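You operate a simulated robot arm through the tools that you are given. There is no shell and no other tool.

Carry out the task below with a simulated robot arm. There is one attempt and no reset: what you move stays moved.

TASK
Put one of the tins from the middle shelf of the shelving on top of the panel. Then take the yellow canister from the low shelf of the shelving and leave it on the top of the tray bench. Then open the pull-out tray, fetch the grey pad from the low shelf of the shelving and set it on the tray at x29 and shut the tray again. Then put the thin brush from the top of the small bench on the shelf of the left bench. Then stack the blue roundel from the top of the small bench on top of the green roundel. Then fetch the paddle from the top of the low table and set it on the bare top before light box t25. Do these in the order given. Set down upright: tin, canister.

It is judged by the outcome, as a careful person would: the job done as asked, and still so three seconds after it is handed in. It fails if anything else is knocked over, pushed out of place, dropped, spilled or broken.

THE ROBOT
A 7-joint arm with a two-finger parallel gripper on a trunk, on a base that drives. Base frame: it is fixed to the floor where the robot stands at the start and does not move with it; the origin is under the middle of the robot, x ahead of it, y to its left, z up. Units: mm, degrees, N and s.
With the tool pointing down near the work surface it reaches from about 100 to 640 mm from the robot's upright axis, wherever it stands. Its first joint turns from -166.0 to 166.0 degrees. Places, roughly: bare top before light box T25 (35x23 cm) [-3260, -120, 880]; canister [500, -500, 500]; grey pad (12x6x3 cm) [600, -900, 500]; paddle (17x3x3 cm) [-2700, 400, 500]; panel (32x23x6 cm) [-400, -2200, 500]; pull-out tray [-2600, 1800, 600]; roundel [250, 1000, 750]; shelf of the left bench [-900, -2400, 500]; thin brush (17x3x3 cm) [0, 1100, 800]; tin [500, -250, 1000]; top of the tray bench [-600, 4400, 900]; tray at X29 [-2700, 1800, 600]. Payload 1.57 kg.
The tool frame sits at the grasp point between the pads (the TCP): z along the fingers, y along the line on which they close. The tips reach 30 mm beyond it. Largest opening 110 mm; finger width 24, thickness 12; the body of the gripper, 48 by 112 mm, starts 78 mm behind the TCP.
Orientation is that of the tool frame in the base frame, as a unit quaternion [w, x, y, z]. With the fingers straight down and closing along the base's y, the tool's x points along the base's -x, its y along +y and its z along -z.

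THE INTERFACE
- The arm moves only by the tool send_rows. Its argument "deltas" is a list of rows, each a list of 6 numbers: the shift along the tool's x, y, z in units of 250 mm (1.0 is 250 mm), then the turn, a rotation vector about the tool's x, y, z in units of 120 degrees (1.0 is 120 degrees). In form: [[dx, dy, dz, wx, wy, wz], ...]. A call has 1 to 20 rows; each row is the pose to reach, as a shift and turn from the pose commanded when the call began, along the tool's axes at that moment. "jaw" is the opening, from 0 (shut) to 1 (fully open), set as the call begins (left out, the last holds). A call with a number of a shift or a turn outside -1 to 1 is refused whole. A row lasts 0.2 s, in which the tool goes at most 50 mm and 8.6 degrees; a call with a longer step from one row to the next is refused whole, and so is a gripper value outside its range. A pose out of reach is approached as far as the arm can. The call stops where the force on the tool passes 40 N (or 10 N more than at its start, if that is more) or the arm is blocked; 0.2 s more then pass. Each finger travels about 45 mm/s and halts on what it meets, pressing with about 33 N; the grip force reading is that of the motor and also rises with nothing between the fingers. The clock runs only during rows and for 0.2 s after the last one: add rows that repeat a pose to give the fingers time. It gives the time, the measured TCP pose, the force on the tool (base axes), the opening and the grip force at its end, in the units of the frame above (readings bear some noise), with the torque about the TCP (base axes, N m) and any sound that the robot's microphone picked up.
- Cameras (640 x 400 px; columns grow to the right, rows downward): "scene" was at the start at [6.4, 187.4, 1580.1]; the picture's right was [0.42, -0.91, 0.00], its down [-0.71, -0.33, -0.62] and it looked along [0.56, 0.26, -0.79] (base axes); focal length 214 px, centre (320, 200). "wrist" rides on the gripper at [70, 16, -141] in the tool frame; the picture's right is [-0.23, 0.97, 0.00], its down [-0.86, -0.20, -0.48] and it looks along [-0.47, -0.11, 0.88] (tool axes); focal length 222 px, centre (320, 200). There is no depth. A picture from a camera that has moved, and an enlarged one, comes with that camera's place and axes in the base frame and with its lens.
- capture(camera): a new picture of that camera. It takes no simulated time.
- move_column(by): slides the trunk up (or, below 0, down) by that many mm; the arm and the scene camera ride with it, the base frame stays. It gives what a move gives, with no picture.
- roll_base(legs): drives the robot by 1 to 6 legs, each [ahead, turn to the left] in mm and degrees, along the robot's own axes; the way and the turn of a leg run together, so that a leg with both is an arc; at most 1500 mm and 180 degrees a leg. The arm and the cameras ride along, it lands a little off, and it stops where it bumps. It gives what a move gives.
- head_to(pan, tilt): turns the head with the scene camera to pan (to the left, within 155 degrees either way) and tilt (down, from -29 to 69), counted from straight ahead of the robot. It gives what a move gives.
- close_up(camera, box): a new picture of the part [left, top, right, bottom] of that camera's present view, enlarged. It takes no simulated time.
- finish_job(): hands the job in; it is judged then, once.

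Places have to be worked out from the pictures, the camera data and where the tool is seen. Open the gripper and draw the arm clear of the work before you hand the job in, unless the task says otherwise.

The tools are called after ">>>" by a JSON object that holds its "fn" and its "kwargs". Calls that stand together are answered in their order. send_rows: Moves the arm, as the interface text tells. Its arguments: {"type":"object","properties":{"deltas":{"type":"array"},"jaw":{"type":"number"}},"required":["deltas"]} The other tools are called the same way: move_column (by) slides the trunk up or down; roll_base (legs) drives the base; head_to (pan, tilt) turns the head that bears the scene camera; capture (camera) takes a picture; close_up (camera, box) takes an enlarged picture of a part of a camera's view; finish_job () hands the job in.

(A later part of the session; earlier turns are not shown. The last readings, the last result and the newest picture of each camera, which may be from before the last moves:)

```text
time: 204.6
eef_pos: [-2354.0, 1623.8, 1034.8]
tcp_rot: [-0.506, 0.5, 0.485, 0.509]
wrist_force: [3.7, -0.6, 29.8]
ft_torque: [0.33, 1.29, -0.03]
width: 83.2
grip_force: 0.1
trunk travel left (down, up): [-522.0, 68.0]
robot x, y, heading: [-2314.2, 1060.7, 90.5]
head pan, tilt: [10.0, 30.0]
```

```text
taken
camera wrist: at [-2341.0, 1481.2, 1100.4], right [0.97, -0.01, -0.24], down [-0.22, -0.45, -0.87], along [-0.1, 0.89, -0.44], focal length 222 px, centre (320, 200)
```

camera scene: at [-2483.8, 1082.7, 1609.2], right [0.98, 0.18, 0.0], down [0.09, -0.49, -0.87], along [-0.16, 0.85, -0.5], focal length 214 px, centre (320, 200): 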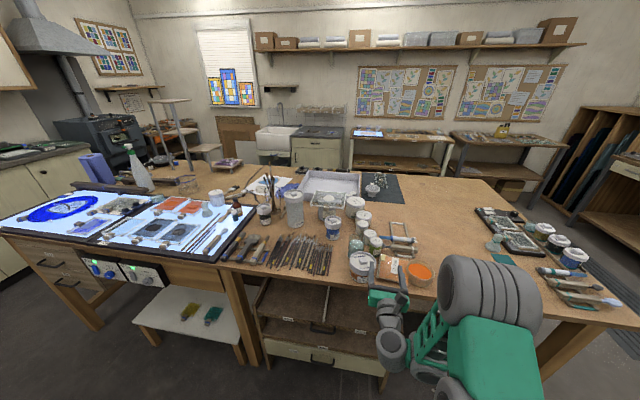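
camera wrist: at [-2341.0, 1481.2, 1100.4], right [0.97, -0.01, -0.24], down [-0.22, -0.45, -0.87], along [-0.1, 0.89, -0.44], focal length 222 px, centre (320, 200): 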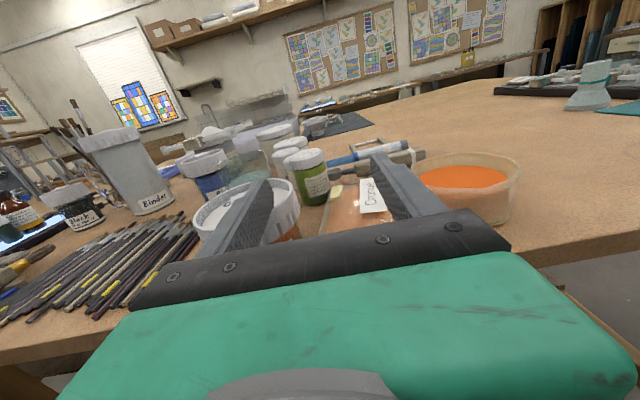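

I misjudged the table edge: the hand came down on a jar on the long table. I raise straight up immediately and inspect.

>>> {"fn": "move_column", "kwargs": {"by": 66}}

>>> {"fn": "capture", "kwargs": {"camera": "wrist"}}

>>> {"fn": "close_up", "kwargs": {"camera": "scene", "box": [240, 180, 480, 330]}}

```text
time: 205.6
eef_pos: [-2355.2, 1627.1, 1098.8]
tcp_rot: [-0.506, 0.5, 0.487, 0.507]
wrist_force: [-0.3, -0.1, 0.4]
ft_torque: [0.02, 0.01, 0.02]
width: 86.0
grip_force: 0.0
trunk travel left (down, up): [-588.0, 2.0]
robot x, y, heading: [-2314.0, 1057.3, 90.7]
head pan, tilt: [10.0, 30.0]
```

```text
taken
camera wrist: at [-2342.0, 1482.7, 1164.6], right [0.97, -0.01, -0.24], down [-0.22, -0.45, -0.86], along [-0.1, 0.89, -0.44], focal length 222 px, centre (320, 200)
```

wrist: 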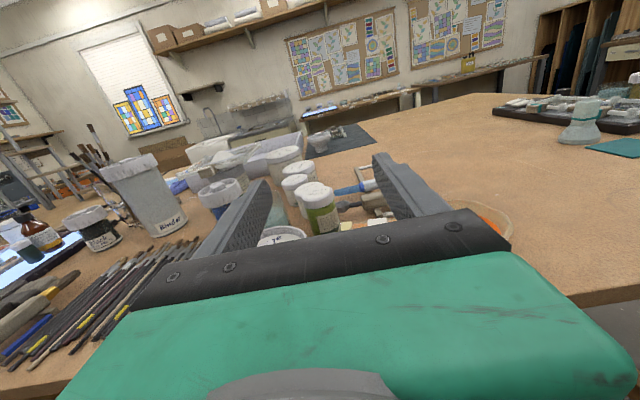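

```text
2.67 times, centred on (360, 255) of scene
camera zoom: at [-2484.8, 1085.5, 1674.9], right [0.98, 0.18, 0.0], down [0.09, -0.49, -0.87], along [-0.16, 0.85, -0.5], focal length 572 px, centre (213, 53)
```

zoom: 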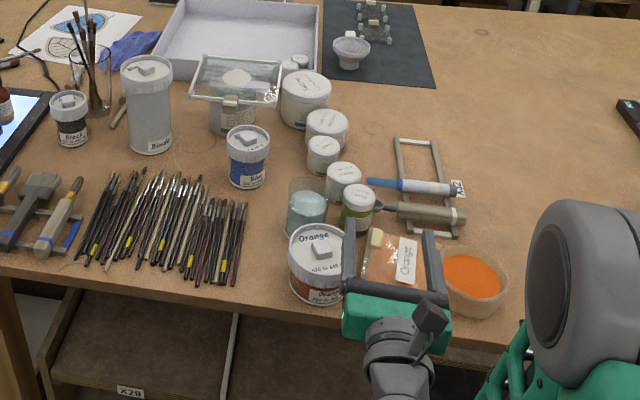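

Nothing appears toppled (jar lids, bowl and bag upright). I back off 450 mm and then inspect the cabinet under the table from farther away.

>>> {"fn": "roll_base", "kwargs": {"legs": [[-450, 0]]}}

>>> {"fn": "head_to", "kwargs": {"pan": 20, "tilt": 30}}

>>> {"fn": "capture", "kwargs": {"camera": "scene"}}

>>> {"fn": "close_up", "kwargs": {"camera": "scene", "box": [240, 150, 440, 275]}}

>>> {"fn": "close_up", "kwargs": {"camera": "scene", "box": [280, 140, 460, 250]}}

```text
time: 207.4
eef_pos: [-2335.5, 1399.8, 1096.6]
tcp_rot: [-0.497, 0.508, 0.481, 0.514]
wrist_force: [-1.1, -0.5, -0.1]
ft_torque: [0.01, 0.02, -0.04]
width: 86.2
grip_force: 0.0
trunk travel left (down, up): [-588.0, 2.0]
robot x, y, heading: [-2300.5, 834.6, 89.1]
head pan, tilt: [10.0, 30.0]
stopped in leg 1: the robot was blocked; the commanded pose is now the measured one
```

```text
time: 208.2
eef_pos: [-2333.8, 1399.8, 1098.6]
tcp_rot: [-0.499, 0.507, 0.48, 0.514]
wrist_force: [0.4, 0.1, 0.5]
ft_torque: [0.02, 0.03, 0.04]
width: 85.7
grip_force: 0.0
trunk travel left (down, up): [-588.0, 2.0]
robot x, y, heading: [-2304.2, 830.8, 88.9]
head pan, tilt: [20.0, 30.0]
```

```text
taken
camera scene: at [-2490.4, 858.4, 1674.9], right [0.95, 0.33, 0.0], down [0.16, -0.47, -0.87], along [-0.28, 0.82, -0.5], focal length 214 px, centre (320, 200)
```

scene: 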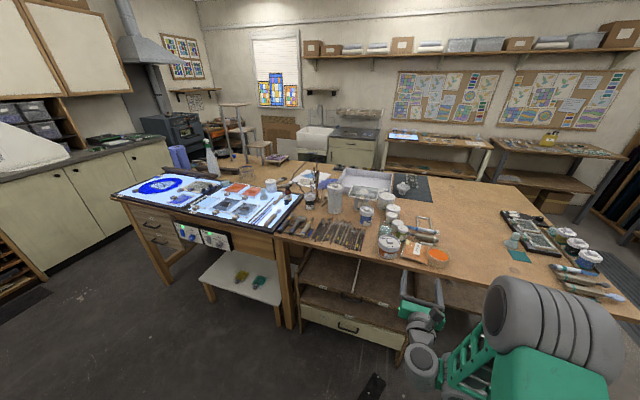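

```text
3.20 times, centred on (340, 212) of scene
camera zoom: at [-2490.4, 858.4, 1674.9], right [0.95, 0.33, 0.0], down [0.16, -0.47, -0.87], along [-0.28, 0.82, -0.5], focal length 686 px, centre (256, 160)
```

zoom: 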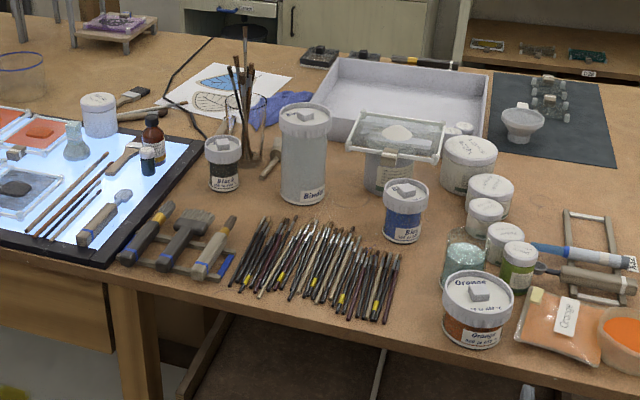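

```text
3.56 times, centred on (370, 195) of scene
camera zoom: at [-2490.4, 858.4, 1674.9], right [0.95, 0.33, 0.0], down [0.16, -0.47, -0.87], along [-0.28, 0.82, -0.5], focal length 763 px, centre (142, 218)
```

zoom: 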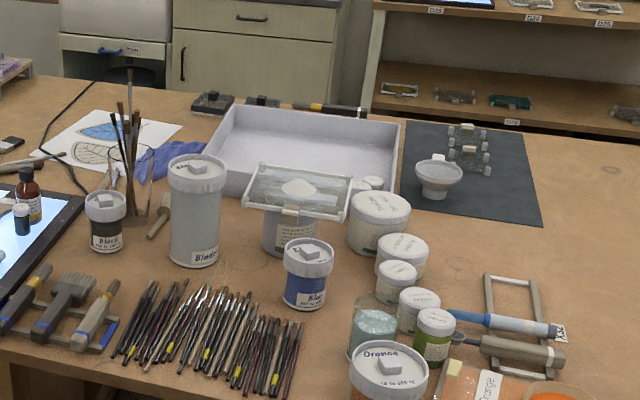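

The base bumped something behind (probably the low table). I ease forward 60 mm and look back to check.

>>> {"fn": "roll_base", "kwargs": {"legs": [[60, 0]]}}

>>> {"fn": "head_to", "kwargs": {"pan": 150, "tilt": 45}}

>>> {"fn": "capture", "kwargs": {"camera": "scene"}}

>>> {"fn": "head_to", "kwargs": {"pan": -150, "tilt": 45}}

>>> {"fn": "capture", "kwargs": {"camera": "scene"}}

```text
time: 209.1
eef_pos: [-2332.8, 1461.0, 1097.3]
tcp_rot: [-0.498, 0.508, 0.479, 0.514]
wrist_force: [-0.2, 1.0, 0.0]
ft_torque: [0.01, 0.0, 0.01]
width: 85.8
grip_force: 0.1
trunk travel left (down, up): [-588.0, 2.0]
robot x, y, heading: [-2299.6, 889.6, 89.2]
head pan, tilt: [20.0, 30.0]
```

```text
time: 211.2
eef_pos: [-2333.7, 1460.2, 1100.3]
tcp_rot: [-0.498, 0.507, 0.48, 0.514]
wrist_force: [0.2, -0.3, 0.1]
ft_torque: [0.0, -0.02, 0.01]
width: 85.5
grip_force: 0.1
trunk travel left (down, up): [-588.0, 2.0]
robot x, y, heading: [-2302.3, 893.2, 88.9]
head pan, tilt: [150.0, 45.0]
```

```text
taken
camera scene: at [-2501.6, 764.2, 1652.3], right [-0.86, 0.52, 0.0], down [0.36, 0.61, -0.71], along [-0.36, -0.61, -0.71], focal length 214 px, centre (320, 200)
```

scene: 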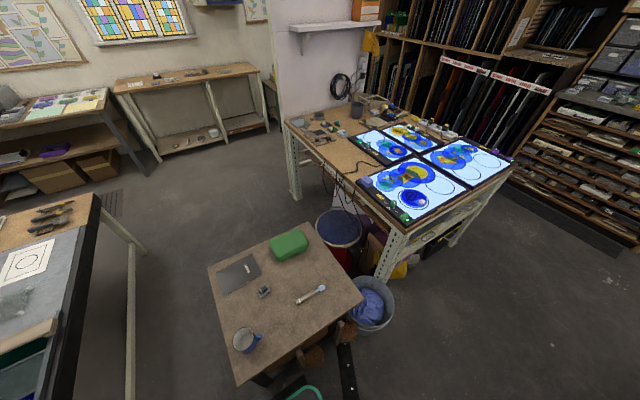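

```text
time: 215.3
eef_pos: [-2331.9, 1461.2, 1099.4]
tcp_rot: [-0.498, 0.508, 0.48, 0.514]
wrist_force: [0.1, 0.1, 1.0]
ft_torque: [0.01, -0.02, 0.02]
width: 85.7
grip_force: 0.0
trunk travel left (down, up): [-588.0, 2.0]
robot x, y, heading: [-2301.9, 890.5, 89.0]
head pan, tilt: [-150.0, 45.0]
```

```text
taken
camera scene: at [-2420.2, 762.8, 1652.3], right [-0.87, -0.49, 0.0], down [-0.34, 0.62, -0.71], along [0.34, -0.62, -0.71], focal length 214 px, centre (320, 200)
```

scene: 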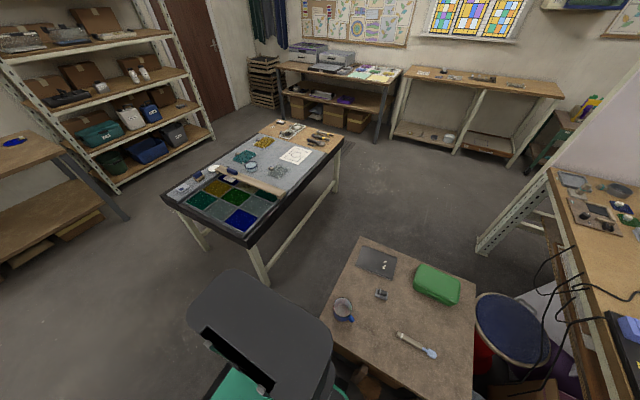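

Low-table items are all standing and undisturbed. Now I lower the trunk (hand is clear of the table edge here) and look at the cabinet front.

>>> {"fn": "move_column", "kwargs": {"by": -400}}

>>> {"fn": "head_to", "kwargs": {"pan": 20, "tilt": 35}}

>>> {"fn": "capture", "kwargs": {"camera": "scene"}}

>>> {"fn": "capture", "kwargs": {"camera": "wrist"}}

```text
time: 219.2
eef_pos: [-2333.8, 1460.4, 699.5]
tcp_rot: [-0.5, 0.506, 0.481, 0.513]
wrist_force: [-0.5, 0.5, -0.5]
ft_torque: [0.0, -0.02, 0.01]
width: 86.0
grip_force: 0.0
trunk travel left (down, up): [-188.0, 402.0]
robot x, y, heading: [-2304.9, 889.0, 88.8]
head pan, tilt: [-150.0, 45.0]
```

```text
time: 221.8
eef_pos: [-2332.7, 1460.3, 698.8]
tcp_rot: [-0.498, 0.507, 0.481, 0.514]
wrist_force: [-0.8, 1.0, 0.4]
ft_torque: [0.01, -0.02, 0.02]
width: 85.6
grip_force: 0.0
trunk travel left (down, up): [-188.0, 402.0]
robot x, y, heading: [-2306.0, 889.8, 88.9]
head pan, tilt: [20.0, 35.0]
```

```text
taken
camera scene: at [-2488.4, 917.1, 1267.1], right [0.95, 0.33, 0.0], down [0.19, -0.54, -0.82], along [-0.27, 0.77, -0.57], focal length 214 px, centre (320, 200)
```

scene: 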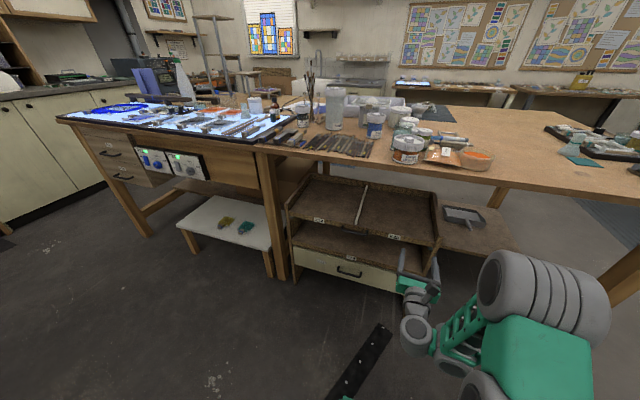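

```text
taken
camera wrist: at [-2323.0, 1316.2, 765.1], right [0.97, -0.04, -0.24], down [-0.23, -0.45, -0.86], along [-0.08, 0.89, -0.44], focal length 222 px, centre (320, 200)
```

wrist: 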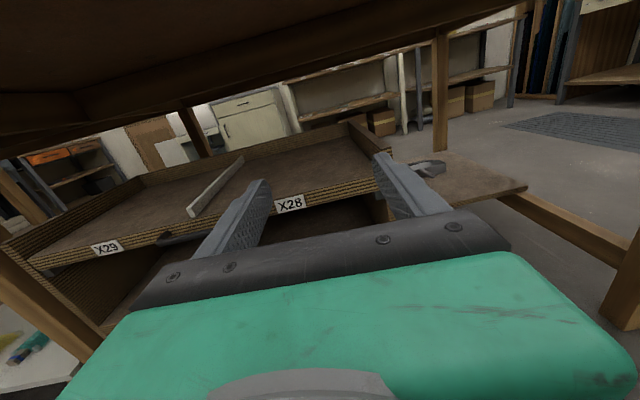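

>>> {"fn": "close_up", "kwargs": {"camera": "scene", "box": [260, 150, 460, 300]}}

>>> {"fn": "close_up", "kwargs": {"camera": "wrist", "box": [0, 110, 420, 330]}}

```text
2.67 times, centred on (360, 225) of scene
camera zoom: at [-2488.4, 917.1, 1267.1], right [0.95, 0.33, 0.0], down [0.19, -0.54, -0.82], along [-0.27, 0.77, -0.57], focal length 572 px, centre (213, 133)
```

zoom: 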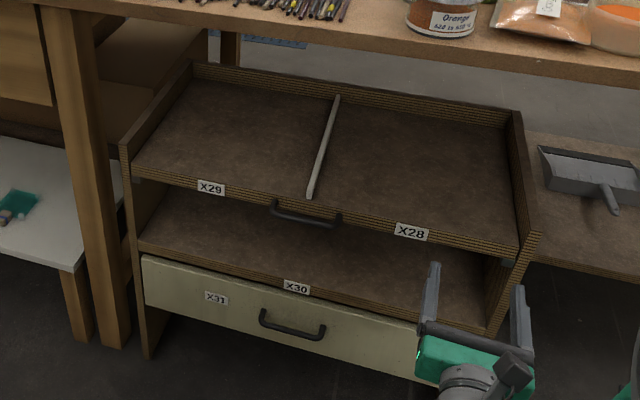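

```text
1.52 times, centred on (210, 220) of wrist
camera zoom: at [-2323.0, 1316.2, 765.1], right [0.97, -0.04, -0.24], down [-0.23, -0.45, -0.86], along [-0.08, 0.89, -0.44], focal length 338 px, centre (488, 170)
```

zoom: 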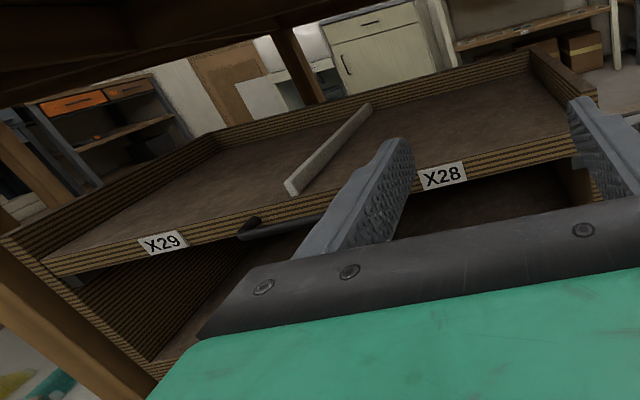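

Cabinet geometry is clear: the pull-out tray has X29 (left) and X28 (right) halves, with a bar handle at x −2626…−2516, y≈1632, z≈608; tray front y≈1652. I roll the hand −90° so the fingers close vertically and move to a point in front-left for the handle.

>>> {"fn": "send_rows", "kwargs": {"deltas": [[-0.03, -0.078, -0.037, 0.002, 0.0006, -0.063], [-0.06, -0.155, -0.075, 0.004, 0.0012, -0.126], [-0.09, -0.233, -0.112, 0.006, 0.002, -0.189], [-0.121, -0.31, -0.149, 0.008, 0.002, -0.252], [-0.151, -0.388, -0.187, 0.01, 0.003, -0.315], [-0.181, -0.466, -0.224, 0.0125, 0.0035, -0.378], [-0.212, -0.543, -0.261, 0.015, 0.004, -0.44], [-0.242, -0.621, -0.299, 0.017, 0.005, -0.503], [-0.272, -0.698, -0.336, 0.019, 0.005, -0.566], [-0.303, -0.776, -0.373, 0.021, 0.006, -0.629], [-0.333, -0.853, -0.411, 0.023, 0.006, -0.692], [-0.363, -0.931, -0.448, 0.025, 0.007, -0.755], [-0.363, -0.931, -0.448, 0.025, 0.007, -0.755]], "jaw": 0.5}}

>>> {"fn": "capture", "kwargs": {"camera": "scene"}}

>>> {"fn": "capture", "kwargs": {"camera": "wrist"}}

```text
time: 224.6
eef_pos: [-2492.8, 1406.0, 608.1]
tcp_rot: [-0.004, -0.005, 0.706, 0.708]
wrist_force: [0.4, 0.7, -0.3]
ft_torque: [-0.01, -0.01, 0.01]
width: 55.0
grip_force: 0.2
out of reach, approached as far as the arm can: row 8, 9, 10, 11, 12, 13
trunk travel left (down, up): [-188.0, 402.0]
robot x, y, heading: [-2302.2, 890.3, 88.7]
head pan, tilt: [20.0, 35.0]
```

```text
taken
camera scene: at [-2488.4, 917.2, 1267.1], right [0.95, 0.33, 0.0], down [0.19, -0.54, -0.82], along [-0.27, 0.77, -0.57], focal length 214 px, centre (320, 200)
```

scene: 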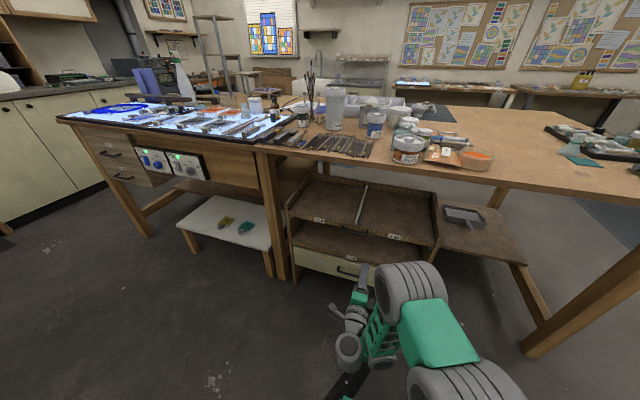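

```text
taken
camera wrist: at [-2561.4, 1264.2, 623.9], right [0.23, 0.0, 0.97], down [0.86, -0.47, -0.2], along [0.45, 0.88, -0.11], focal length 222 px, centre (320, 200)
```

wrist: 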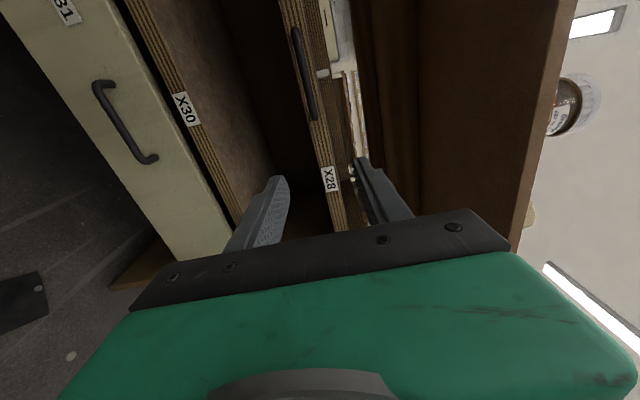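

Orientation is right but lateral reach is limited from here. I reposition the base ~190 mm to the left (after moving forward 80 mm to keep clear of the low table).

>>> {"fn": "roll_base", "kwargs": {"legs": [[80, 0], [0, 91], [200, 0]]}}

>>> {"fn": "roll_base", "kwargs": {"legs": [[0, -90]]}}

>>> {"fn": "capture", "kwargs": {"camera": "scene"}}

```text
time: 230.6
eef_pos: [-3018.5, 788.3, 608.5]
tcp_rot: [0.502, 0.501, -0.498, -0.499]
wrist_force: [-0.6, 0.4, -0.5]
ft_torque: [0.0, -0.01, 0.0]
width: 55.1
grip_force: 0.1
trunk travel left (down, up): [-188.0, 402.0]
robot x, y, heading: [-2501.9, 975.7, 178.3]
head pan, tilt: [20.0, 35.0]
```

```text
time: 234.9
eef_pos: [-2676.5, 1494.2, 608.3]
tcp_rot: [0.005, 0.004, 0.706, 0.708]
wrist_force: [-0.2, -0.1, 0.1]
ft_torque: [0.02, -0.01, 0.01]
width: 55.1
grip_force: 0.1
trunk travel left (down, up): [-188.0, 402.0]
robot x, y, heading: [-2503.2, 971.2, 87.3]
head pan, tilt: [20.0, 35.0]
```

```text
taken
camera scene: at [-2686.5, 1005.9, 1267.1], right [0.95, 0.3, 0.0], down [0.17, -0.55, -0.82], along [-0.25, 0.78, -0.57], focal length 214 px, centre (320, 200)
```

scene: 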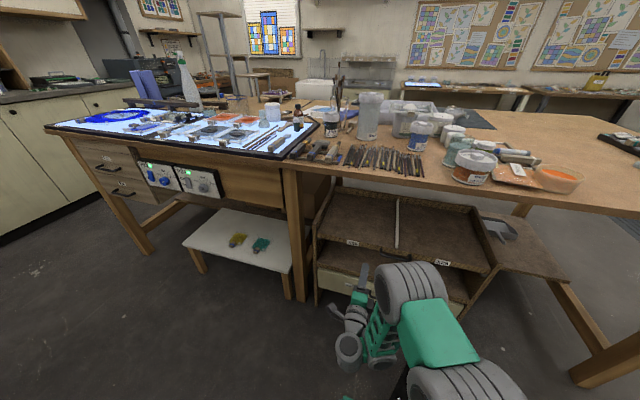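

No bump from the cover. I shift the hand right 105 mm to line up with the handle, and drive forward 110 mm.

>>> {"fn": "send_rows", "kwargs": {"deltas": [[-0.14, 0, -0.04, 0, 0, 0], [-0.28, 0, -0.08, 0, 0, 0], [-0.422, 0, -0.11, 0, 0, 0], [-0.422, 0, -0.11, 0, 0, 0]]}}

>>> {"fn": "roll_base", "kwargs": {"legs": [[105, 0]]}}

>>> {"fn": "capture", "kwargs": {"camera": "wrist"}}

>>> {"fn": "capture", "kwargs": {"camera": "scene"}}

>>> {"fn": "close_up", "kwargs": {"camera": "scene", "box": [290, 200, 490, 325]}}

```text
time: 235.9
eef_pos: [-2571.2, 1466.2, 609.1]
tcp_rot: [0.005, 0.004, 0.706, 0.708]
wrist_force: [-0.3, -0.7, -0.3]
ft_torque: [0.0, -0.01, -0.01]
width: 55.0
grip_force: 0.1
trunk travel left (down, up): [-188.0, 402.0]
robot x, y, heading: [-2503.3, 974.4, 87.5]
head pan, tilt: [20.0, 35.0]
```

```text
time: 237.1
eef_pos: [-2567.6, 1571.5, 609.7]
tcp_rot: [0.006, 0.006, 0.707, 0.707]
wrist_force: [-0.7, 0.9, 0.7]
ft_torque: [-0.02, -0.02, 0.0]
width: 55.2
grip_force: 0.1
trunk travel left (down, up): [-188.0, 402.0]
robot x, y, heading: [-2497.8, 1080.6, 87.5]
head pan, tilt: [20.0, 35.0]
```

```text
taken
camera wrist: at [-2639.9, 1431.2, 625.5], right [0.23, -0.01, 0.97], down [0.85, -0.49, -0.2], along [0.48, 0.87, -0.11], focal length 222 px, centre (320, 200)
```

wrist: 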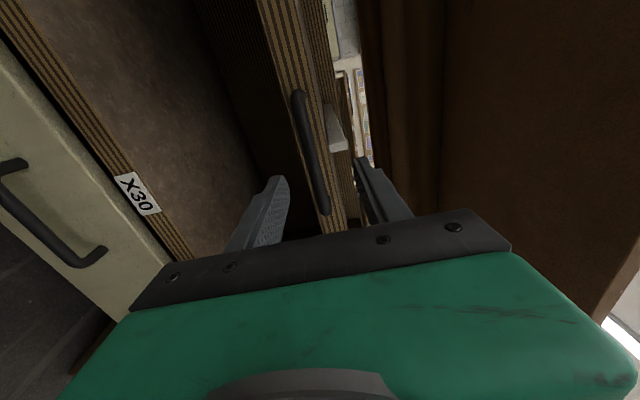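

```text
taken
camera scene: at [-2681.6, 1111.6, 1267.1], right [0.95, 0.3, 0.0], down [0.17, -0.55, -0.82], along [-0.25, 0.78, -0.57], focal length 214 px, centre (320, 200)
```

scene: 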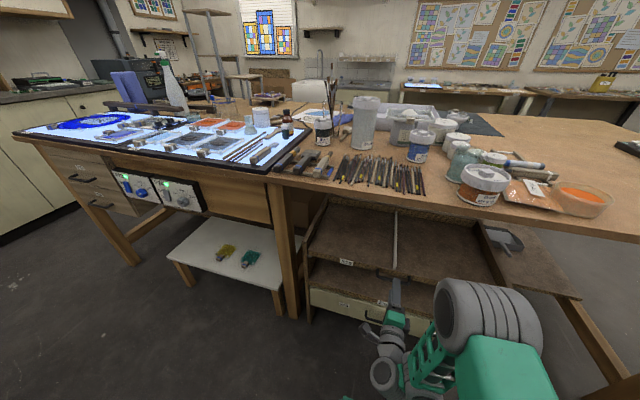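

```text
3.20 times, centred on (390, 262) of scene
camera zoom: at [-2681.6, 1111.6, 1267.1], right [0.95, 0.3, 0.0], down [0.17, -0.55, -0.82], along [-0.25, 0.78, -0.57], focal length 686 px, centre (96, 0)
```

zoom: 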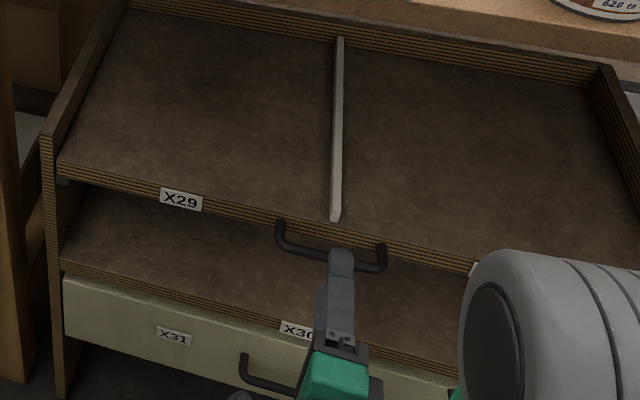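

Bar lies between the two fingers (bar z≈606). I advance 42 mm and close on it.

>>> {"fn": "send_rows", "kwargs": {"deltas": [[0, -0.012, 0.06, 0, 0, 0], [0, -0.012, 0.12, 0, 0, 0], [0, -0.012, 0.17, 0, 0, 0], [0, -0.012, 0.17, 0, 0, 0]]}}

>>> {"fn": "capture", "kwargs": {"camera": "wrist"}}

>>> {"fn": "send_rows", "kwargs": {"deltas": [[0, 0, 0, 0, 0, 0], [0, 0, 0, 0, 0, 0], [0, 0, 0, 0, 0, 0], [0, 0, 0, 0, 0, 0], [0, 0, 0, 0, 0, 0]], "jaw": 0}}

>>> {"fn": "capture", "kwargs": {"camera": "wrist"}}

```text
time: 238.1
eef_pos: [-2566.5, 1613.5, 607.8]
tcp_rot: [0.005, 0.006, 0.707, 0.708]
wrist_force: [0.2, 0.7, -0.2]
ft_torque: [-0.03, -0.02, -0.03]
width: 55.0
grip_force: 0.0
trunk travel left (down, up): [-188.0, 402.0]
robot x, y, heading: [-2493.4, 1078.6, 87.5]
head pan, tilt: [20.0, 35.0]
```

```text
taken
camera wrist: at [-2638.5, 1473.9, 622.7], right [0.23, -0.01, 0.97], down [0.85, -0.49, -0.2], along [0.48, 0.87, -0.11], focal length 222 px, centre (320, 200)
```

wrist: 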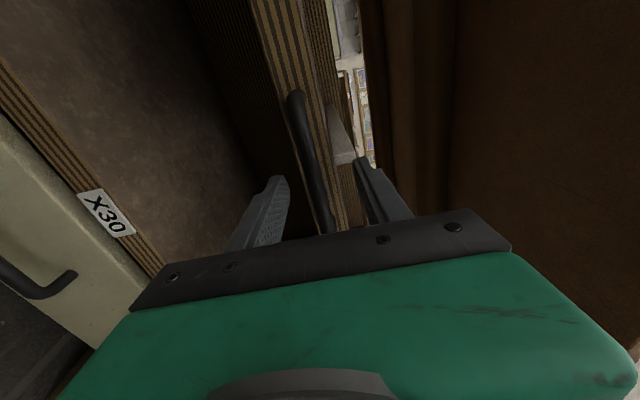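

```text
time: 239.2
eef_pos: [-2565.4, 1613.6, 605.1]
tcp_rot: [0.005, 0.006, 0.708, 0.707]
wrist_force: [1.8, -1.4, -15.1]
ft_torque: [-0.09, -0.02, 0.17]
width: 11.9
grip_force: 29.1
trunk travel left (down, up): [-188.0, 402.0]
robot x, y, heading: [-2499.1, 1079.5, 87.3]
head pan, tilt: [20.0, 35.0]
```

```text
taken
camera wrist: at [-2638.6, 1473.4, 621.5], right [0.23, 0.0, 0.97], down [0.85, -0.49, -0.2], along [0.48, 0.87, -0.11], focal length 222 px, centre (320, 200)
```

wrist: 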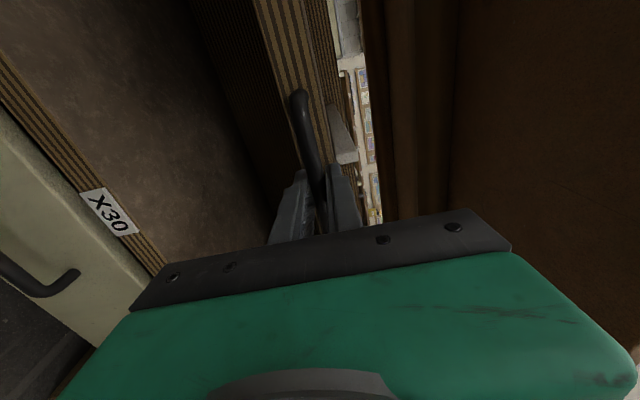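

Bar gripped (11.9 mm). I test-pull 40 mm with the arm.

>>> {"fn": "send_rows", "kwargs": {"deltas": [[0, 0, -0.04, 0, 0, 0], [0, 0, -0.08, 0, 0, 0], [0, 0, -0.12, 0, 0, 0], [0, 0, -0.16, 0, 0, 0], [0, 0, -0.16, 0, 0, 0]]}}

>>> {"fn": "close_up", "kwargs": {"camera": "scene", "box": [290, 200, 490, 325]}}

```text
time: 240.4
eef_pos: [-2566.3, 1574.4, 604.5]
tcp_rot: [0.006, 0.007, 0.707, 0.707]
wrist_force: [26.5, -1.3, -20.1]
ft_torque: [-0.09, -0.16, -0.28]
width: 11.8
grip_force: 29.4
trunk travel left (down, up): [-188.0, 402.0]
robot x, y, heading: [-2495.5, 1078.5, 87.4]
head pan, tilt: [20.0, 35.0]
```

```text
3.20 times, centred on (390, 262) of scene
camera zoom: at [-2680.1, 1113.2, 1267.2], right [0.95, 0.3, 0.0], down [0.17, -0.55, -0.82], along [-0.24, 0.78, -0.57], focal length 686 px, centre (96, 0)
```

zoom: 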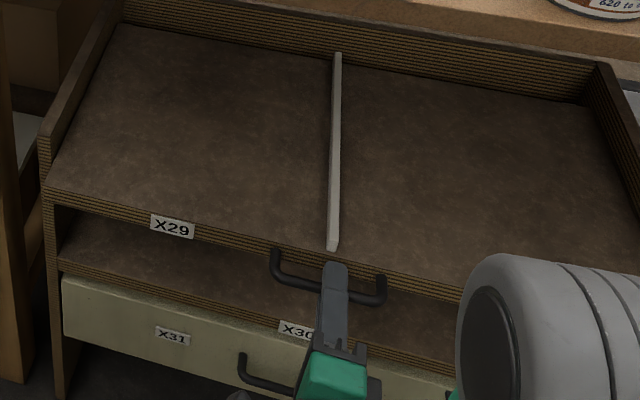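

The tray slides. I pull on with the base in two legs, correcting the small sideways drift with the arm.

>>> {"fn": "roll_base", "kwargs": {"legs": [[-90, 0]]}}

>>> {"fn": "send_rows", "kwargs": {"deltas": [[-0.016, 0, 0, 0, 0, 0], [-0.016, 0, 0, 0, 0, 0]]}}

>>> {"fn": "roll_base", "kwargs": {"legs": [[-90, 0]]}}

>>> {"fn": "capture", "kwargs": {"camera": "scene"}}

>>> {"fn": "capture", "kwargs": {"camera": "wrist"}}

```text
time: 241.6
eef_pos: [-2571.2, 1482.6, 604.1]
tcp_rot: [0.005, 0.006, 0.707, 0.707]
wrist_force: [21.8, 1.8, -20.9]
ft_torque: [-0.14, -0.15, -0.22]
width: 11.9
grip_force: 28.7
trunk travel left (down, up): [-188.0, 402.0]
robot x, y, heading: [-2502.2, 987.2, 87.3]
head pan, tilt: [20.0, 35.0]
```

```text
time: 242.2
eef_pos: [-2568.8, 1481.8, 604.5]
tcp_rot: [0.005, 0.005, 0.707, 0.707]
wrist_force: [-26.5, -0.4, -2.9]
ft_torque: [-0.02, 0.0, 0.26]
width: 11.6
grip_force: 29.3
trunk travel left (down, up): [-188.0, 402.0]
robot x, y, heading: [-2502.3, 987.4, 87.4]
head pan, tilt: [20.0, 35.0]
```

```text
time: 243.3
eef_pos: [-2571.3, 1388.9, 603.6]
tcp_rot: [0.005, 0.006, 0.708, 0.707]
wrist_force: [27.0, 1.2, -13.0]
ft_torque: [-0.07, -0.23, -0.33]
width: 11.9
grip_force: 29.2
trunk travel left (down, up): [-188.0, 402.0]
robot x, y, heading: [-2503.7, 894.2, 87.6]
head pan, tilt: [20.0, 35.0]
```

```text
taken
camera scene: at [-2688.6, 928.7, 1267.2], right [0.95, 0.3, 0.0], down [0.17, -0.55, -0.82], along [-0.24, 0.78, -0.57], focal length 214 px, centre (320, 200)
```

scene: 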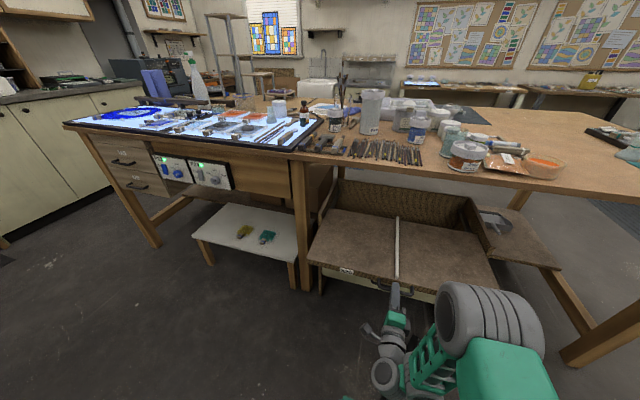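

```text
taken
camera wrist: at [-2643.9, 1249.0, 621.2], right [0.23, 0.0, 0.97], down [0.85, -0.49, -0.2], along [0.48, 0.87, -0.11], focal length 222 px, centre (320, 200)
```

wrist: 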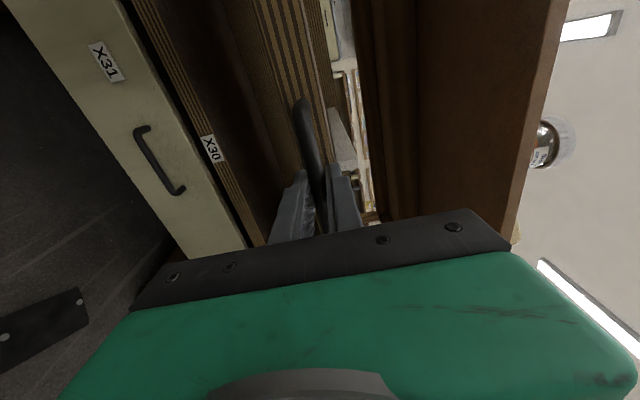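

Tray is open ~225 mm. I release the handle, back off 30 mm, and raise the trunk to lift the hand clear of the tray.

>>> {"fn": "send_rows", "kwargs": {"deltas": [[0, 0, 0, 0, 0, 0], [0, 0, 0, 0, 0, 0], [0, 0, 0, 0, 0, 0]], "jaw": 0.5}}

>>> {"fn": "roll_base", "kwargs": {"legs": [[-35, 0]]}}

>>> {"fn": "capture", "kwargs": {"camera": "wrist"}}

>>> {"fn": "close_up", "kwargs": {"camera": "scene", "box": [290, 180, 530, 330]}}

```text
time: 244.1
eef_pos: [-2571.0, 1388.6, 605.3]
tcp_rot: [0.006, 0.006, 0.707, 0.707]
wrist_force: [-0.1, 0.7, 0.4]
ft_torque: [-0.03, 0.01, -0.01]
width: 55.0
grip_force: 0.0
trunk travel left (down, up): [-188.0, 402.0]
robot x, y, heading: [-2507.2, 892.3, 87.2]
head pan, tilt: [20.0, 35.0]
```

```text
time: 244.9
eef_pos: [-2574.0, 1356.1, 605.3]
tcp_rot: [0.006, 0.006, 0.707, 0.708]
wrist_force: [0.5, -0.6, 0.2]
ft_torque: [0.01, 0.05, -0.03]
width: 55.2
grip_force: 0.1
trunk travel left (down, up): [-188.0, 402.0]
robot x, y, heading: [-2504.2, 861.9, 87.4]
head pan, tilt: [20.0, 35.0]
```

```text
taken
camera wrist: at [-2646.3, 1214.5, 621.3], right [0.23, 0.0, 0.97], down [0.85, -0.49, -0.2], along [0.48, 0.87, -0.11], focal length 222 px, centre (320, 200)
```

wrist: 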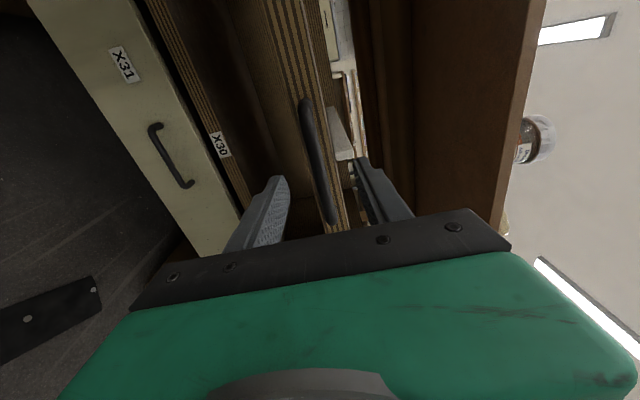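

```text
2.67 times, centred on (410, 255) of scene
camera zoom: at [-2691.7, 893.8, 1267.1], right [0.95, 0.3, 0.0], down [0.17, -0.55, -0.82], along [-0.24, 0.78, -0.57], focal length 572 px, centre (80, 53)
```

zoom: 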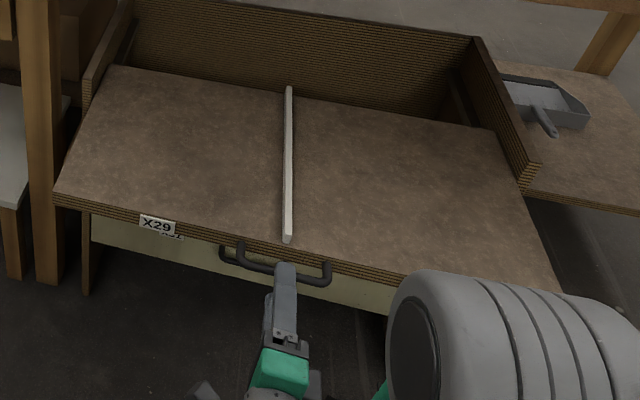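

Clear of the handle. I raise the trunk 180 mm, move forward a bit so the rear clears the low table, and turn right to leave along the corridor.

>>> {"fn": "move_column", "kwargs": {"by": 180}}

>>> {"fn": "roll_base", "kwargs": {"legs": [[75, 0]]}}

>>> {"fn": "roll_base", "kwargs": {"legs": [[0, -86]]}}

>>> {"fn": "head_to", "kwargs": {"pan": 0, "tilt": 25}}

>>> {"fn": "capture", "kwargs": {"camera": "scene"}}

```text
time: 246.9
eef_pos: [-2573.7, 1354.9, 786.4]
tcp_rot: [0.006, 0.005, 0.706, 0.708]
wrist_force: [-0.8, 0.3, -0.5]
ft_torque: [0.03, 0.04, 0.02]
width: 55.0
grip_force: 0.1
trunk travel left (down, up): [-368.0, 222.0]
robot x, y, heading: [-2503.7, 858.9, 87.5]
head pan, tilt: [20.0, 35.0]
```

```text
time: 248.0
eef_pos: [-2569.6, 1428.8, 785.2]
tcp_rot: [0.006, 0.006, 0.707, 0.708]
wrist_force: [-0.7, -0.3, 0.5]
ft_torque: [-0.05, -0.02, 0.06]
width: 55.1
grip_force: 0.1
trunk travel left (down, up): [-368.0, 222.0]
robot x, y, heading: [-2502.4, 937.6, 87.4]
head pan, tilt: [20.0, 35.0]
```

```text
time: 252.0
eef_pos: [-2014.7, 1042.0, 785.5]
tcp_rot: [0.485, 0.484, 0.515, 0.516]
wrist_force: [0.2, 0.0, 0.9]
ft_torque: [-0.01, -0.03, 0.02]
width: 55.1
grip_force: 0.2
trunk travel left (down, up): [-368.0, 222.0]
robot x, y, heading: [-2504.8, 937.6, 1.9]
head pan, tilt: [20.0, 35.0]
```

```text
time: 252.8
eef_pos: [-2016.1, 1041.1, 785.1]
tcp_rot: [0.485, 0.484, 0.515, 0.515]
wrist_force: [0.2, 0.7, 0.4]
ft_torque: [0.01, 0.0, -0.01]
width: 55.1
grip_force: 0.1
trunk travel left (down, up): [-368.0, 222.0]
robot x, y, heading: [-2504.3, 936.5, 1.4]
head pan, tilt: [0.0, 25.0]
```

```text
taken
camera scene: at [-2477.2, 1092.6, 1462.8], right [0.03, -1.0, 0.0], down [-0.42, -0.01, -0.91], along [0.91, 0.03, -0.42], focal length 214 px, centre (320, 200)
```

scene: 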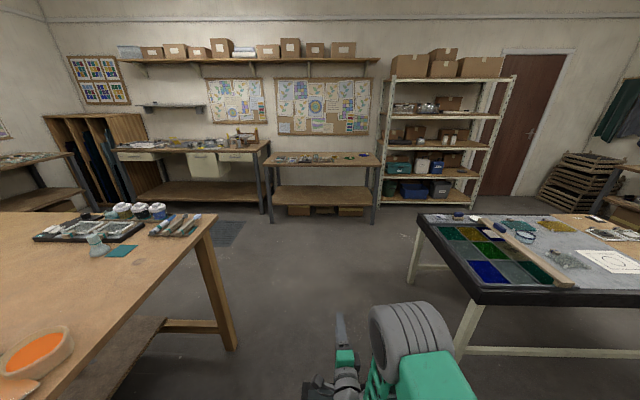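

Path is clear. I drive back through the corridor toward the shelving in a few legs.

>>> {"fn": "roll_base", "kwargs": {"legs": [[1450, 0], [300, 0], [0, -66], [620, 0]]}}

>>> {"fn": "roll_base", "kwargs": {"legs": [[0, -25.4]]}}

>>> {"fn": "capture", "kwargs": {"camera": "scene"}}

```text
time: 267.8
eef_pos: [-186.8, 4.7, 785.2]
tcp_rot: [0.689, 0.688, 0.159, 0.16]
wrist_force: [-1.3, 0.4, -0.7]
ft_torque: [0.0, -0.01, 0.0]
width: 55.0
grip_force: 0.0
trunk travel left (down, up): [-368.0, 222.0]
robot x, y, heading: [-473.2, 414.9, -65.8]
head pan, tilt: [0.0, 25.0]
```

```text
time: 269.5
eef_pos: [-392.4, -76.9, 785.2]
tcp_rot: [0.708, 0.706, 0.003, 0.002]
wrist_force: [0.7, -0.8, 0.2]
ft_torque: [0.0, 0.02, -0.01]
width: 54.8
grip_force: 0.0
trunk travel left (down, up): [-368.0, 222.0]
robot x, y, heading: [-472.1, 412.7, -91.5]
head pan, tilt: [0.0, 25.0]
```

```text
taken
camera scene: at [-318.4, 379.6, 1462.9], right [-1.0, 0.02, 0.0], down [0.01, 0.42, -0.91], along [-0.02, -0.91, -0.42], focal length 214 px, centre (320, 200)
```

scene: 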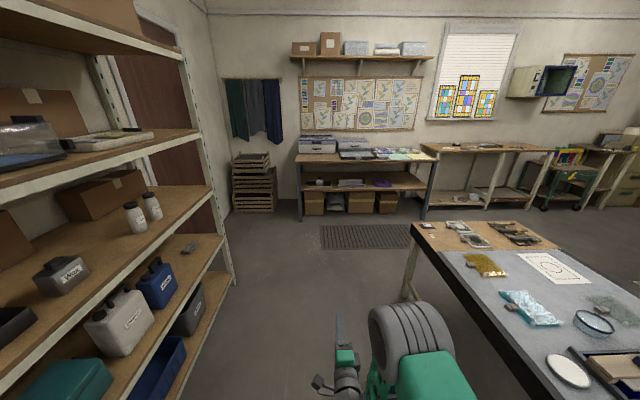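

Now I continue to a spot in front of the pad's shelf section, then test a sideways-pointing hand pose in free space.

>>> {"fn": "roll_base", "kwargs": {"legs": [[1050, 0], [0, 91.5]]}}

>>> {"fn": "head_to", "kwargs": {"pan": -10, "tilt": 35}}

>>> {"fn": "capture", "kwargs": {"camera": "scene"}}

```text
time: 278.8
eef_pos: [-13.1, -569.0, 784.6]
tcp_rot: [0.499, 0.498, 0.501, 0.502]
wrist_force: [0.0, 0.5, 0.8]
ft_torque: [0.0, -0.02, -0.03]
width: 55.0
grip_force: 0.0
trunk travel left (down, up): [-368.0, 222.0]
robot x, y, heading: [-506.2, -647.4, -1.6]
head pan, tilt: [0.0, 25.0]
```

```text
time: 279.6
eef_pos: [-13.2, -567.8, 785.5]
tcp_rot: [0.5, 0.499, 0.5, 0.501]
wrist_force: [0.7, 0.5, 0.3]
ft_torque: [-0.02, 0.03, 0.0]
width: 54.8
grip_force: 0.0
trunk travel left (down, up): [-368.0, 222.0]
robot x, y, heading: [-503.5, -644.5, -1.9]
head pan, tilt: [-10.0, 35.0]
```

```text
taken
camera scene: at [-476.4, -505.4, 1447.2], right [-0.2, -0.98, 0.0], down [-0.56, 0.12, -0.82], along [0.8, -0.17, -0.57], focal length 214 px, centre (320, 200)
```

scene: 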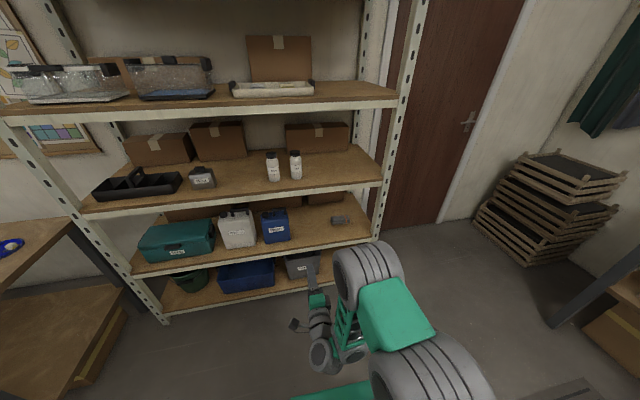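

First I roll the hand back upright while shifting it right, then try the sideways (−75°), 25°-down pose in free space.

>>> {"fn": "send_rows", "kwargs": {"deltas": [[-0.03, 0, 0, 0, 0, 0.065], [-0.06, 0, 0, 0, 0, 0.13], [-0.1, 0, 0, 0, 0, 0.195], [-0.13, 0, 0, 0, 0, 0.26], [-0.17, 0, 0, 0, 0, 0.325], [-0.2, 0, 0, 0, 0, 0.39], [-0.23, 0, 0, 0, 0, 0.455], [-0.26, 0, 0, 0, 0, 0.52], [-0.29, 0, 0, 0, 0, 0.585], [-0.31, 0, 0, 0, 0, 0.65], [-0.332, 0, 0, 0, 0, 0.7], [-0.332, 0, 0, 0, 0, 0.75], [-0.332, 0, 0, 0, 0, 0.75]], "jaw": 0.8}}

>>> {"fn": "send_rows", "kwargs": {"deltas": [[0, 0.07, 0, -0.05, -0.015, 0.011], [0, 0.13, 0, -0.1, -0.03, 0.023], [0, 0.2, 0.01, -0.154, -0.045, 0.034], [0, 0.26, 0.01, -0.205, -0.059, 0.045], [0, 0.33, 0.02, -0.256, -0.074, 0.057], [0, 0.4, 0.02, -0.308, -0.089, 0.068], [0, 0.46, 0.03, -0.359, -0.104, 0.079], [0, 0.53, 0.03, -0.41, -0.119, 0.091], [0, 0.6, 0.04, -0.461, -0.134, 0.102], [0, 0.66, 0.04, -0.513, -0.148, 0.113], [0, 0.73, 0.05, -0.564, -0.163, 0.125], [0, 0.8, 0.05, -0.615, -0.178, 0.136], [0, 0.8, 0.05, -0.615, -0.178, 0.136]]}}

>>> {"fn": "capture", "kwargs": {"camera": "scene"}}

>>> {"fn": "capture", "kwargs": {"camera": "wrist"}}

```text
time: 282.4
eef_pos: [-11.1, -645.2, 787.1]
tcp_rot: [0.002, 0.707, -0.001, 0.707]
wrist_force: [0.4, -0.1, -0.2]
ft_torque: [0.0, 0.01, 0.0]
width: 87.9
grip_force: 0.1
out of reach, approached as far as the arm can: row 11, 12, 13
trunk travel left (down, up): [-368.0, 222.0]
robot x, y, heading: [-509.1, -644.2, -1.8]
head pan, tilt: [-10.0, 35.0]
```

```text
time: 285.2
eef_pos: [-129.5, -917.0, 702.9]
tcp_rot: [0.29, 0.675, -0.45, 0.507]
wrist_force: [-1.1, 0.8, -1.0]
ft_torque: [0.03, -0.02, -0.02]
width: 88.2
grip_force: 0.0
out of reach, approached as far as the arm can: row 6, 7, 8, 9, 10, 11, 12, 13
trunk travel left (down, up): [-368.0, 222.0]
robot x, y, heading: [-506.6, -644.2, -1.7]
head pan, tilt: [-10.0, 35.0]
```

```text
taken
camera scene: at [-475.8, -505.9, 1447.1], right [-0.2, -0.98, 0.0], down [-0.56, 0.12, -0.82], along [0.8, -0.17, -0.57], focal length 214 px, centre (320, 200)
```

scene: 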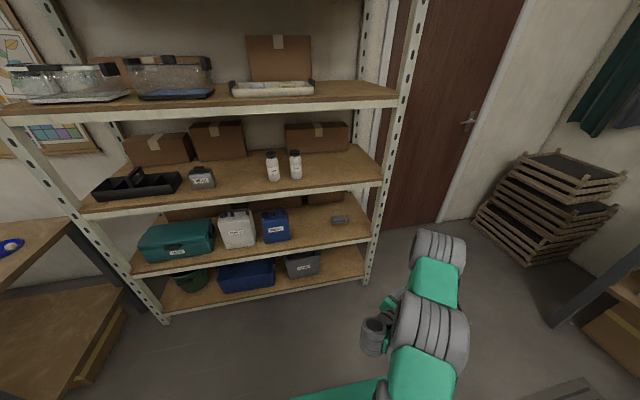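

```text
taken
camera wrist: at [-199.9, -825.3, 812.3], right [-0.9, -0.34, -0.28], down [-0.09, 0.76, -0.64], along [0.43, -0.55, -0.71], focal length 222 px, centre (320, 200)
```

wrist: 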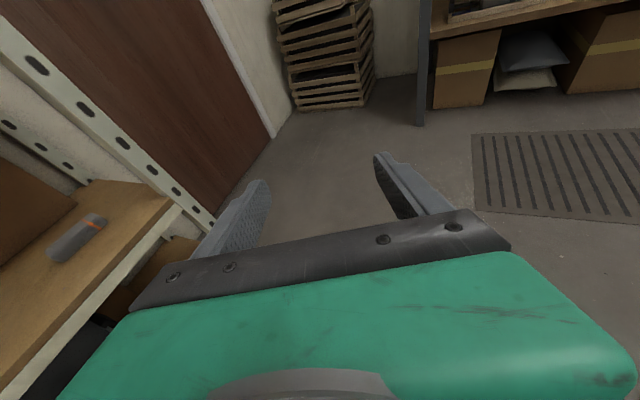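

The yaw relative to the arm is the limit (~48°). I test a farther position with heading −70°, where the wrist sits more in line.

>>> {"fn": "send_rows", "kwargs": {"deltas": [[0.04, -0.05, 0.13, -0.01, -0.01, -0.002], [0.08, -0.1, 0.26, -0.02, -0.02, -0.005], [0.12, -0.15, 0.38, -0.03, -0.03, -0.007], [0.16, -0.2, 0.51, -0.04, -0.04, -0.01], [0.196, -0.244, 0.634, -0.052, -0.052, -0.012], [0.196, -0.244, 0.634, -0.052, -0.052, -0.012], [0.196, -0.244, 0.634, -0.052, -0.052, -0.012]]}}

>>> {"fn": "capture", "kwargs": {"camera": "scene"}}

```text
time: 286.8
eef_pos: [-188.0, -971.7, 662.2]
tcp_rot: [0.315, 0.687, -0.481, 0.446]
wrist_force: [0.1, 0.4, 1.1]
ft_torque: [-0.01, 0.03, -0.01]
width: 87.8
grip_force: 0.0
out of reach, approached as far as the arm can: row 1, 2, 3, 4, 5, 6, 7
trunk travel left (down, up): [-368.0, 222.0]
robot x, y, heading: [-507.3, -647.4, -1.3]
head pan, tilt: [-10.0, 35.0]
```

```text
taken
camera scene: at [-477.6, -506.6, 1447.3], right [-0.2, -0.98, 0.0], down [-0.56, 0.12, -0.82], along [0.8, -0.17, -0.57], focal length 214 px, centre (320, 200)
```

scene: 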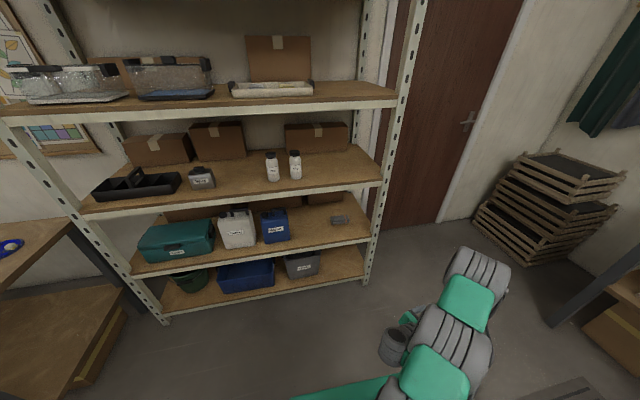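

That branch folds the arm badly. Better: pick the pad from the open right-hand end of the shelving with the hand pointing straight ahead (+y). I restore the forward pose first.

>>> {"fn": "send_rows", "kwargs": {"deltas": [[0.004, -0.079, -0.079, 0.048, 0.0145, -0.01], [0.007, -0.158, -0.158, 0.096, 0.029, -0.02], [0.011, -0.237, -0.237, 0.144, 0.0435, -0.03], [0.014, -0.315, -0.317, 0.192, 0.058, -0.04], [0.018, -0.394, -0.396, 0.24, 0.0725, -0.05], [0.022, -0.473, -0.475, 0.288, 0.087, -0.06], [0.025, -0.552, -0.554, 0.336, 0.1015, -0.07], [0.029, -0.631, -0.633, 0.384, 0.116, -0.08], [0.032, -0.71, -0.712, 0.432, 0.1305, -0.09], [0.036, -0.788, -0.792, 0.48, 0.145, -0.1], [0.039, -0.867, -0.871, 0.528, 0.1595, -0.11], [0.043, -0.946, -0.95, 0.576, 0.174, -0.12], [0.043, -0.946, -0.95, 0.576, 0.174, -0.12]]}}

>>> {"fn": "capture", "kwargs": {"camera": "scene"}}

```text
time: 289.6
eef_pos: [-33.6, -639.7, 761.4]
tcp_rot: [-0.014, 0.721, -0.016, 0.693]
wrist_force: [-0.3, 0.3, -0.2]
ft_torque: [-0.01, 0.0, 0.01]
width: 88.0
grip_force: 0.1
out of reach, approached as far as the arm can: row 10, 11, 12, 13
trunk travel left (down, up): [-368.0, 222.0]
robot x, y, heading: [-501.2, -650.3, -1.4]
head pan, tilt: [-10.0, 35.0]
```

```text
taken
camera scene: at [-476.4, -505.5, 1447.1], right [-0.2, -0.98, 0.0], down [-0.56, 0.12, -0.82], along [0.8, -0.17, -0.57], focal length 214 px, centre (320, 200)
```

scene: 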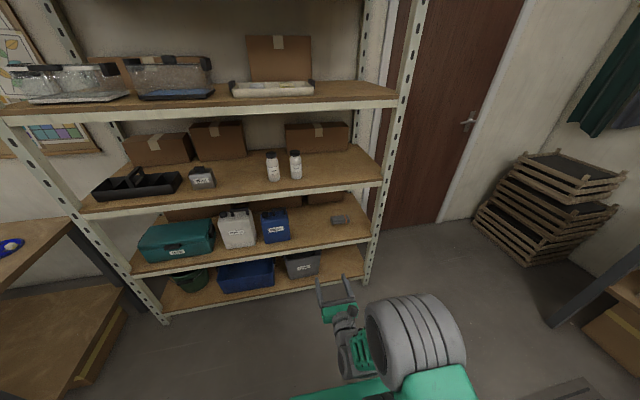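

Forward pose restored. I maneuver: face +y, reverse, then reverse diagonally around the shelving's right end.

>>> {"fn": "roll_base", "kwargs": {"legs": [[0, 91.4], [-600, 0], [0, 60]]}}

>>> {"fn": "roll_base", "kwargs": {"legs": [[-1080, 0]]}}

>>> {"fn": "roll_base", "kwargs": {"legs": [[0, -60]]}}

>>> {"fn": "head_to", "kwargs": {"pan": 0, "tilt": 30}}

>>> {"fn": "capture", "kwargs": {"camera": "scene"}}

>>> {"fn": "capture", "kwargs": {"camera": "wrist"}}

```text
time: 299.5
eef_pos: [-930.8, -1026.8, 762.6]
tcp_rot: [-0.675, 0.197, 0.693, 0.16]
wrist_force: [-0.3, 1.0, -0.4]
ft_torque: [-0.05, 0.0, 0.03]
width: 88.0
grip_force: 0.1
trunk travel left (down, up): [-368.0, 222.0]
robot x, y, heading: [-513.0, -1250.7, 149.2]
head pan, tilt: [-10.0, 35.0]
```

```text
time: 305.1
eef_pos: [23.3, -1590.7, 762.9]
tcp_rot: [-0.675, 0.196, 0.693, 0.159]
wrist_force: [0.7, -0.2, -0.3]
ft_torque: [0.01, 0.0, 0.0]
width: 88.1
grip_force: 0.1
trunk travel left (down, up): [-368.0, 222.0]
robot x, y, heading: [438.7, -1815.1, 149.5]
head pan, tilt: [-10.0, 35.0]
```

```text
time: 308.2
eef_pos: [422.5, -1343.3, 763.2]
tcp_rot: [-0.507, 0.514, 0.504, 0.473]
wrist_force: [0.8, 0.6, -0.8]
ft_torque: [-0.02, -0.02, -0.01]
width: 87.7
grip_force: 0.1
trunk travel left (down, up): [-368.0, 222.0]
robot x, y, heading: [439.2, -1816.7, 89.7]
head pan, tilt: [-10.0, 35.0]
```

```text
time: 308.9
eef_pos: [420.3, -1342.5, 763.6]
tcp_rot: [-0.507, 0.515, 0.504, 0.473]
wrist_force: [-0.2, -0.3, 0.8]
ft_torque: [-0.01, 0.02, -0.03]
width: 88.1
grip_force: 0.2
trunk travel left (down, up): [-368.0, 222.0]
robot x, y, heading: [437.3, -1813.8, 89.8]
head pan, tilt: [0.0, 30.0]
```

```text
taken
camera scene: at [283.1, -1782.8, 1454.9], right [1.0, 0.0, 0.0], down [0.0, -0.5, -0.87], along [0.0, 0.87, -0.5], focal length 214 px, centre (320, 200)
```

scene: 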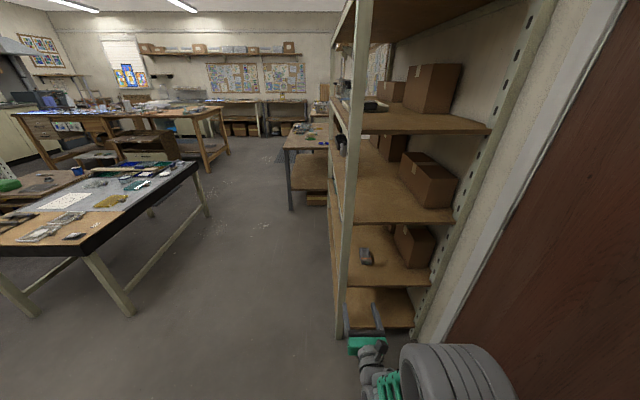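

```text
taken
camera wrist: at [443.7, -1480.7, 836.9], right [0.96, 0.01, -0.27], down [-0.22, -0.52, -0.83], along [-0.15, 0.86, -0.49], focal length 222 px, centre (320, 200)
```

wrist: 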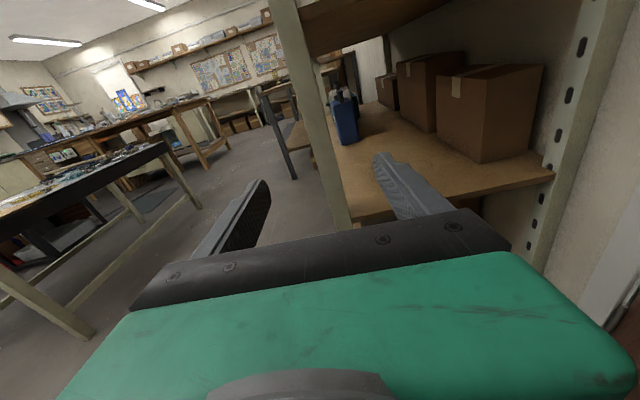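

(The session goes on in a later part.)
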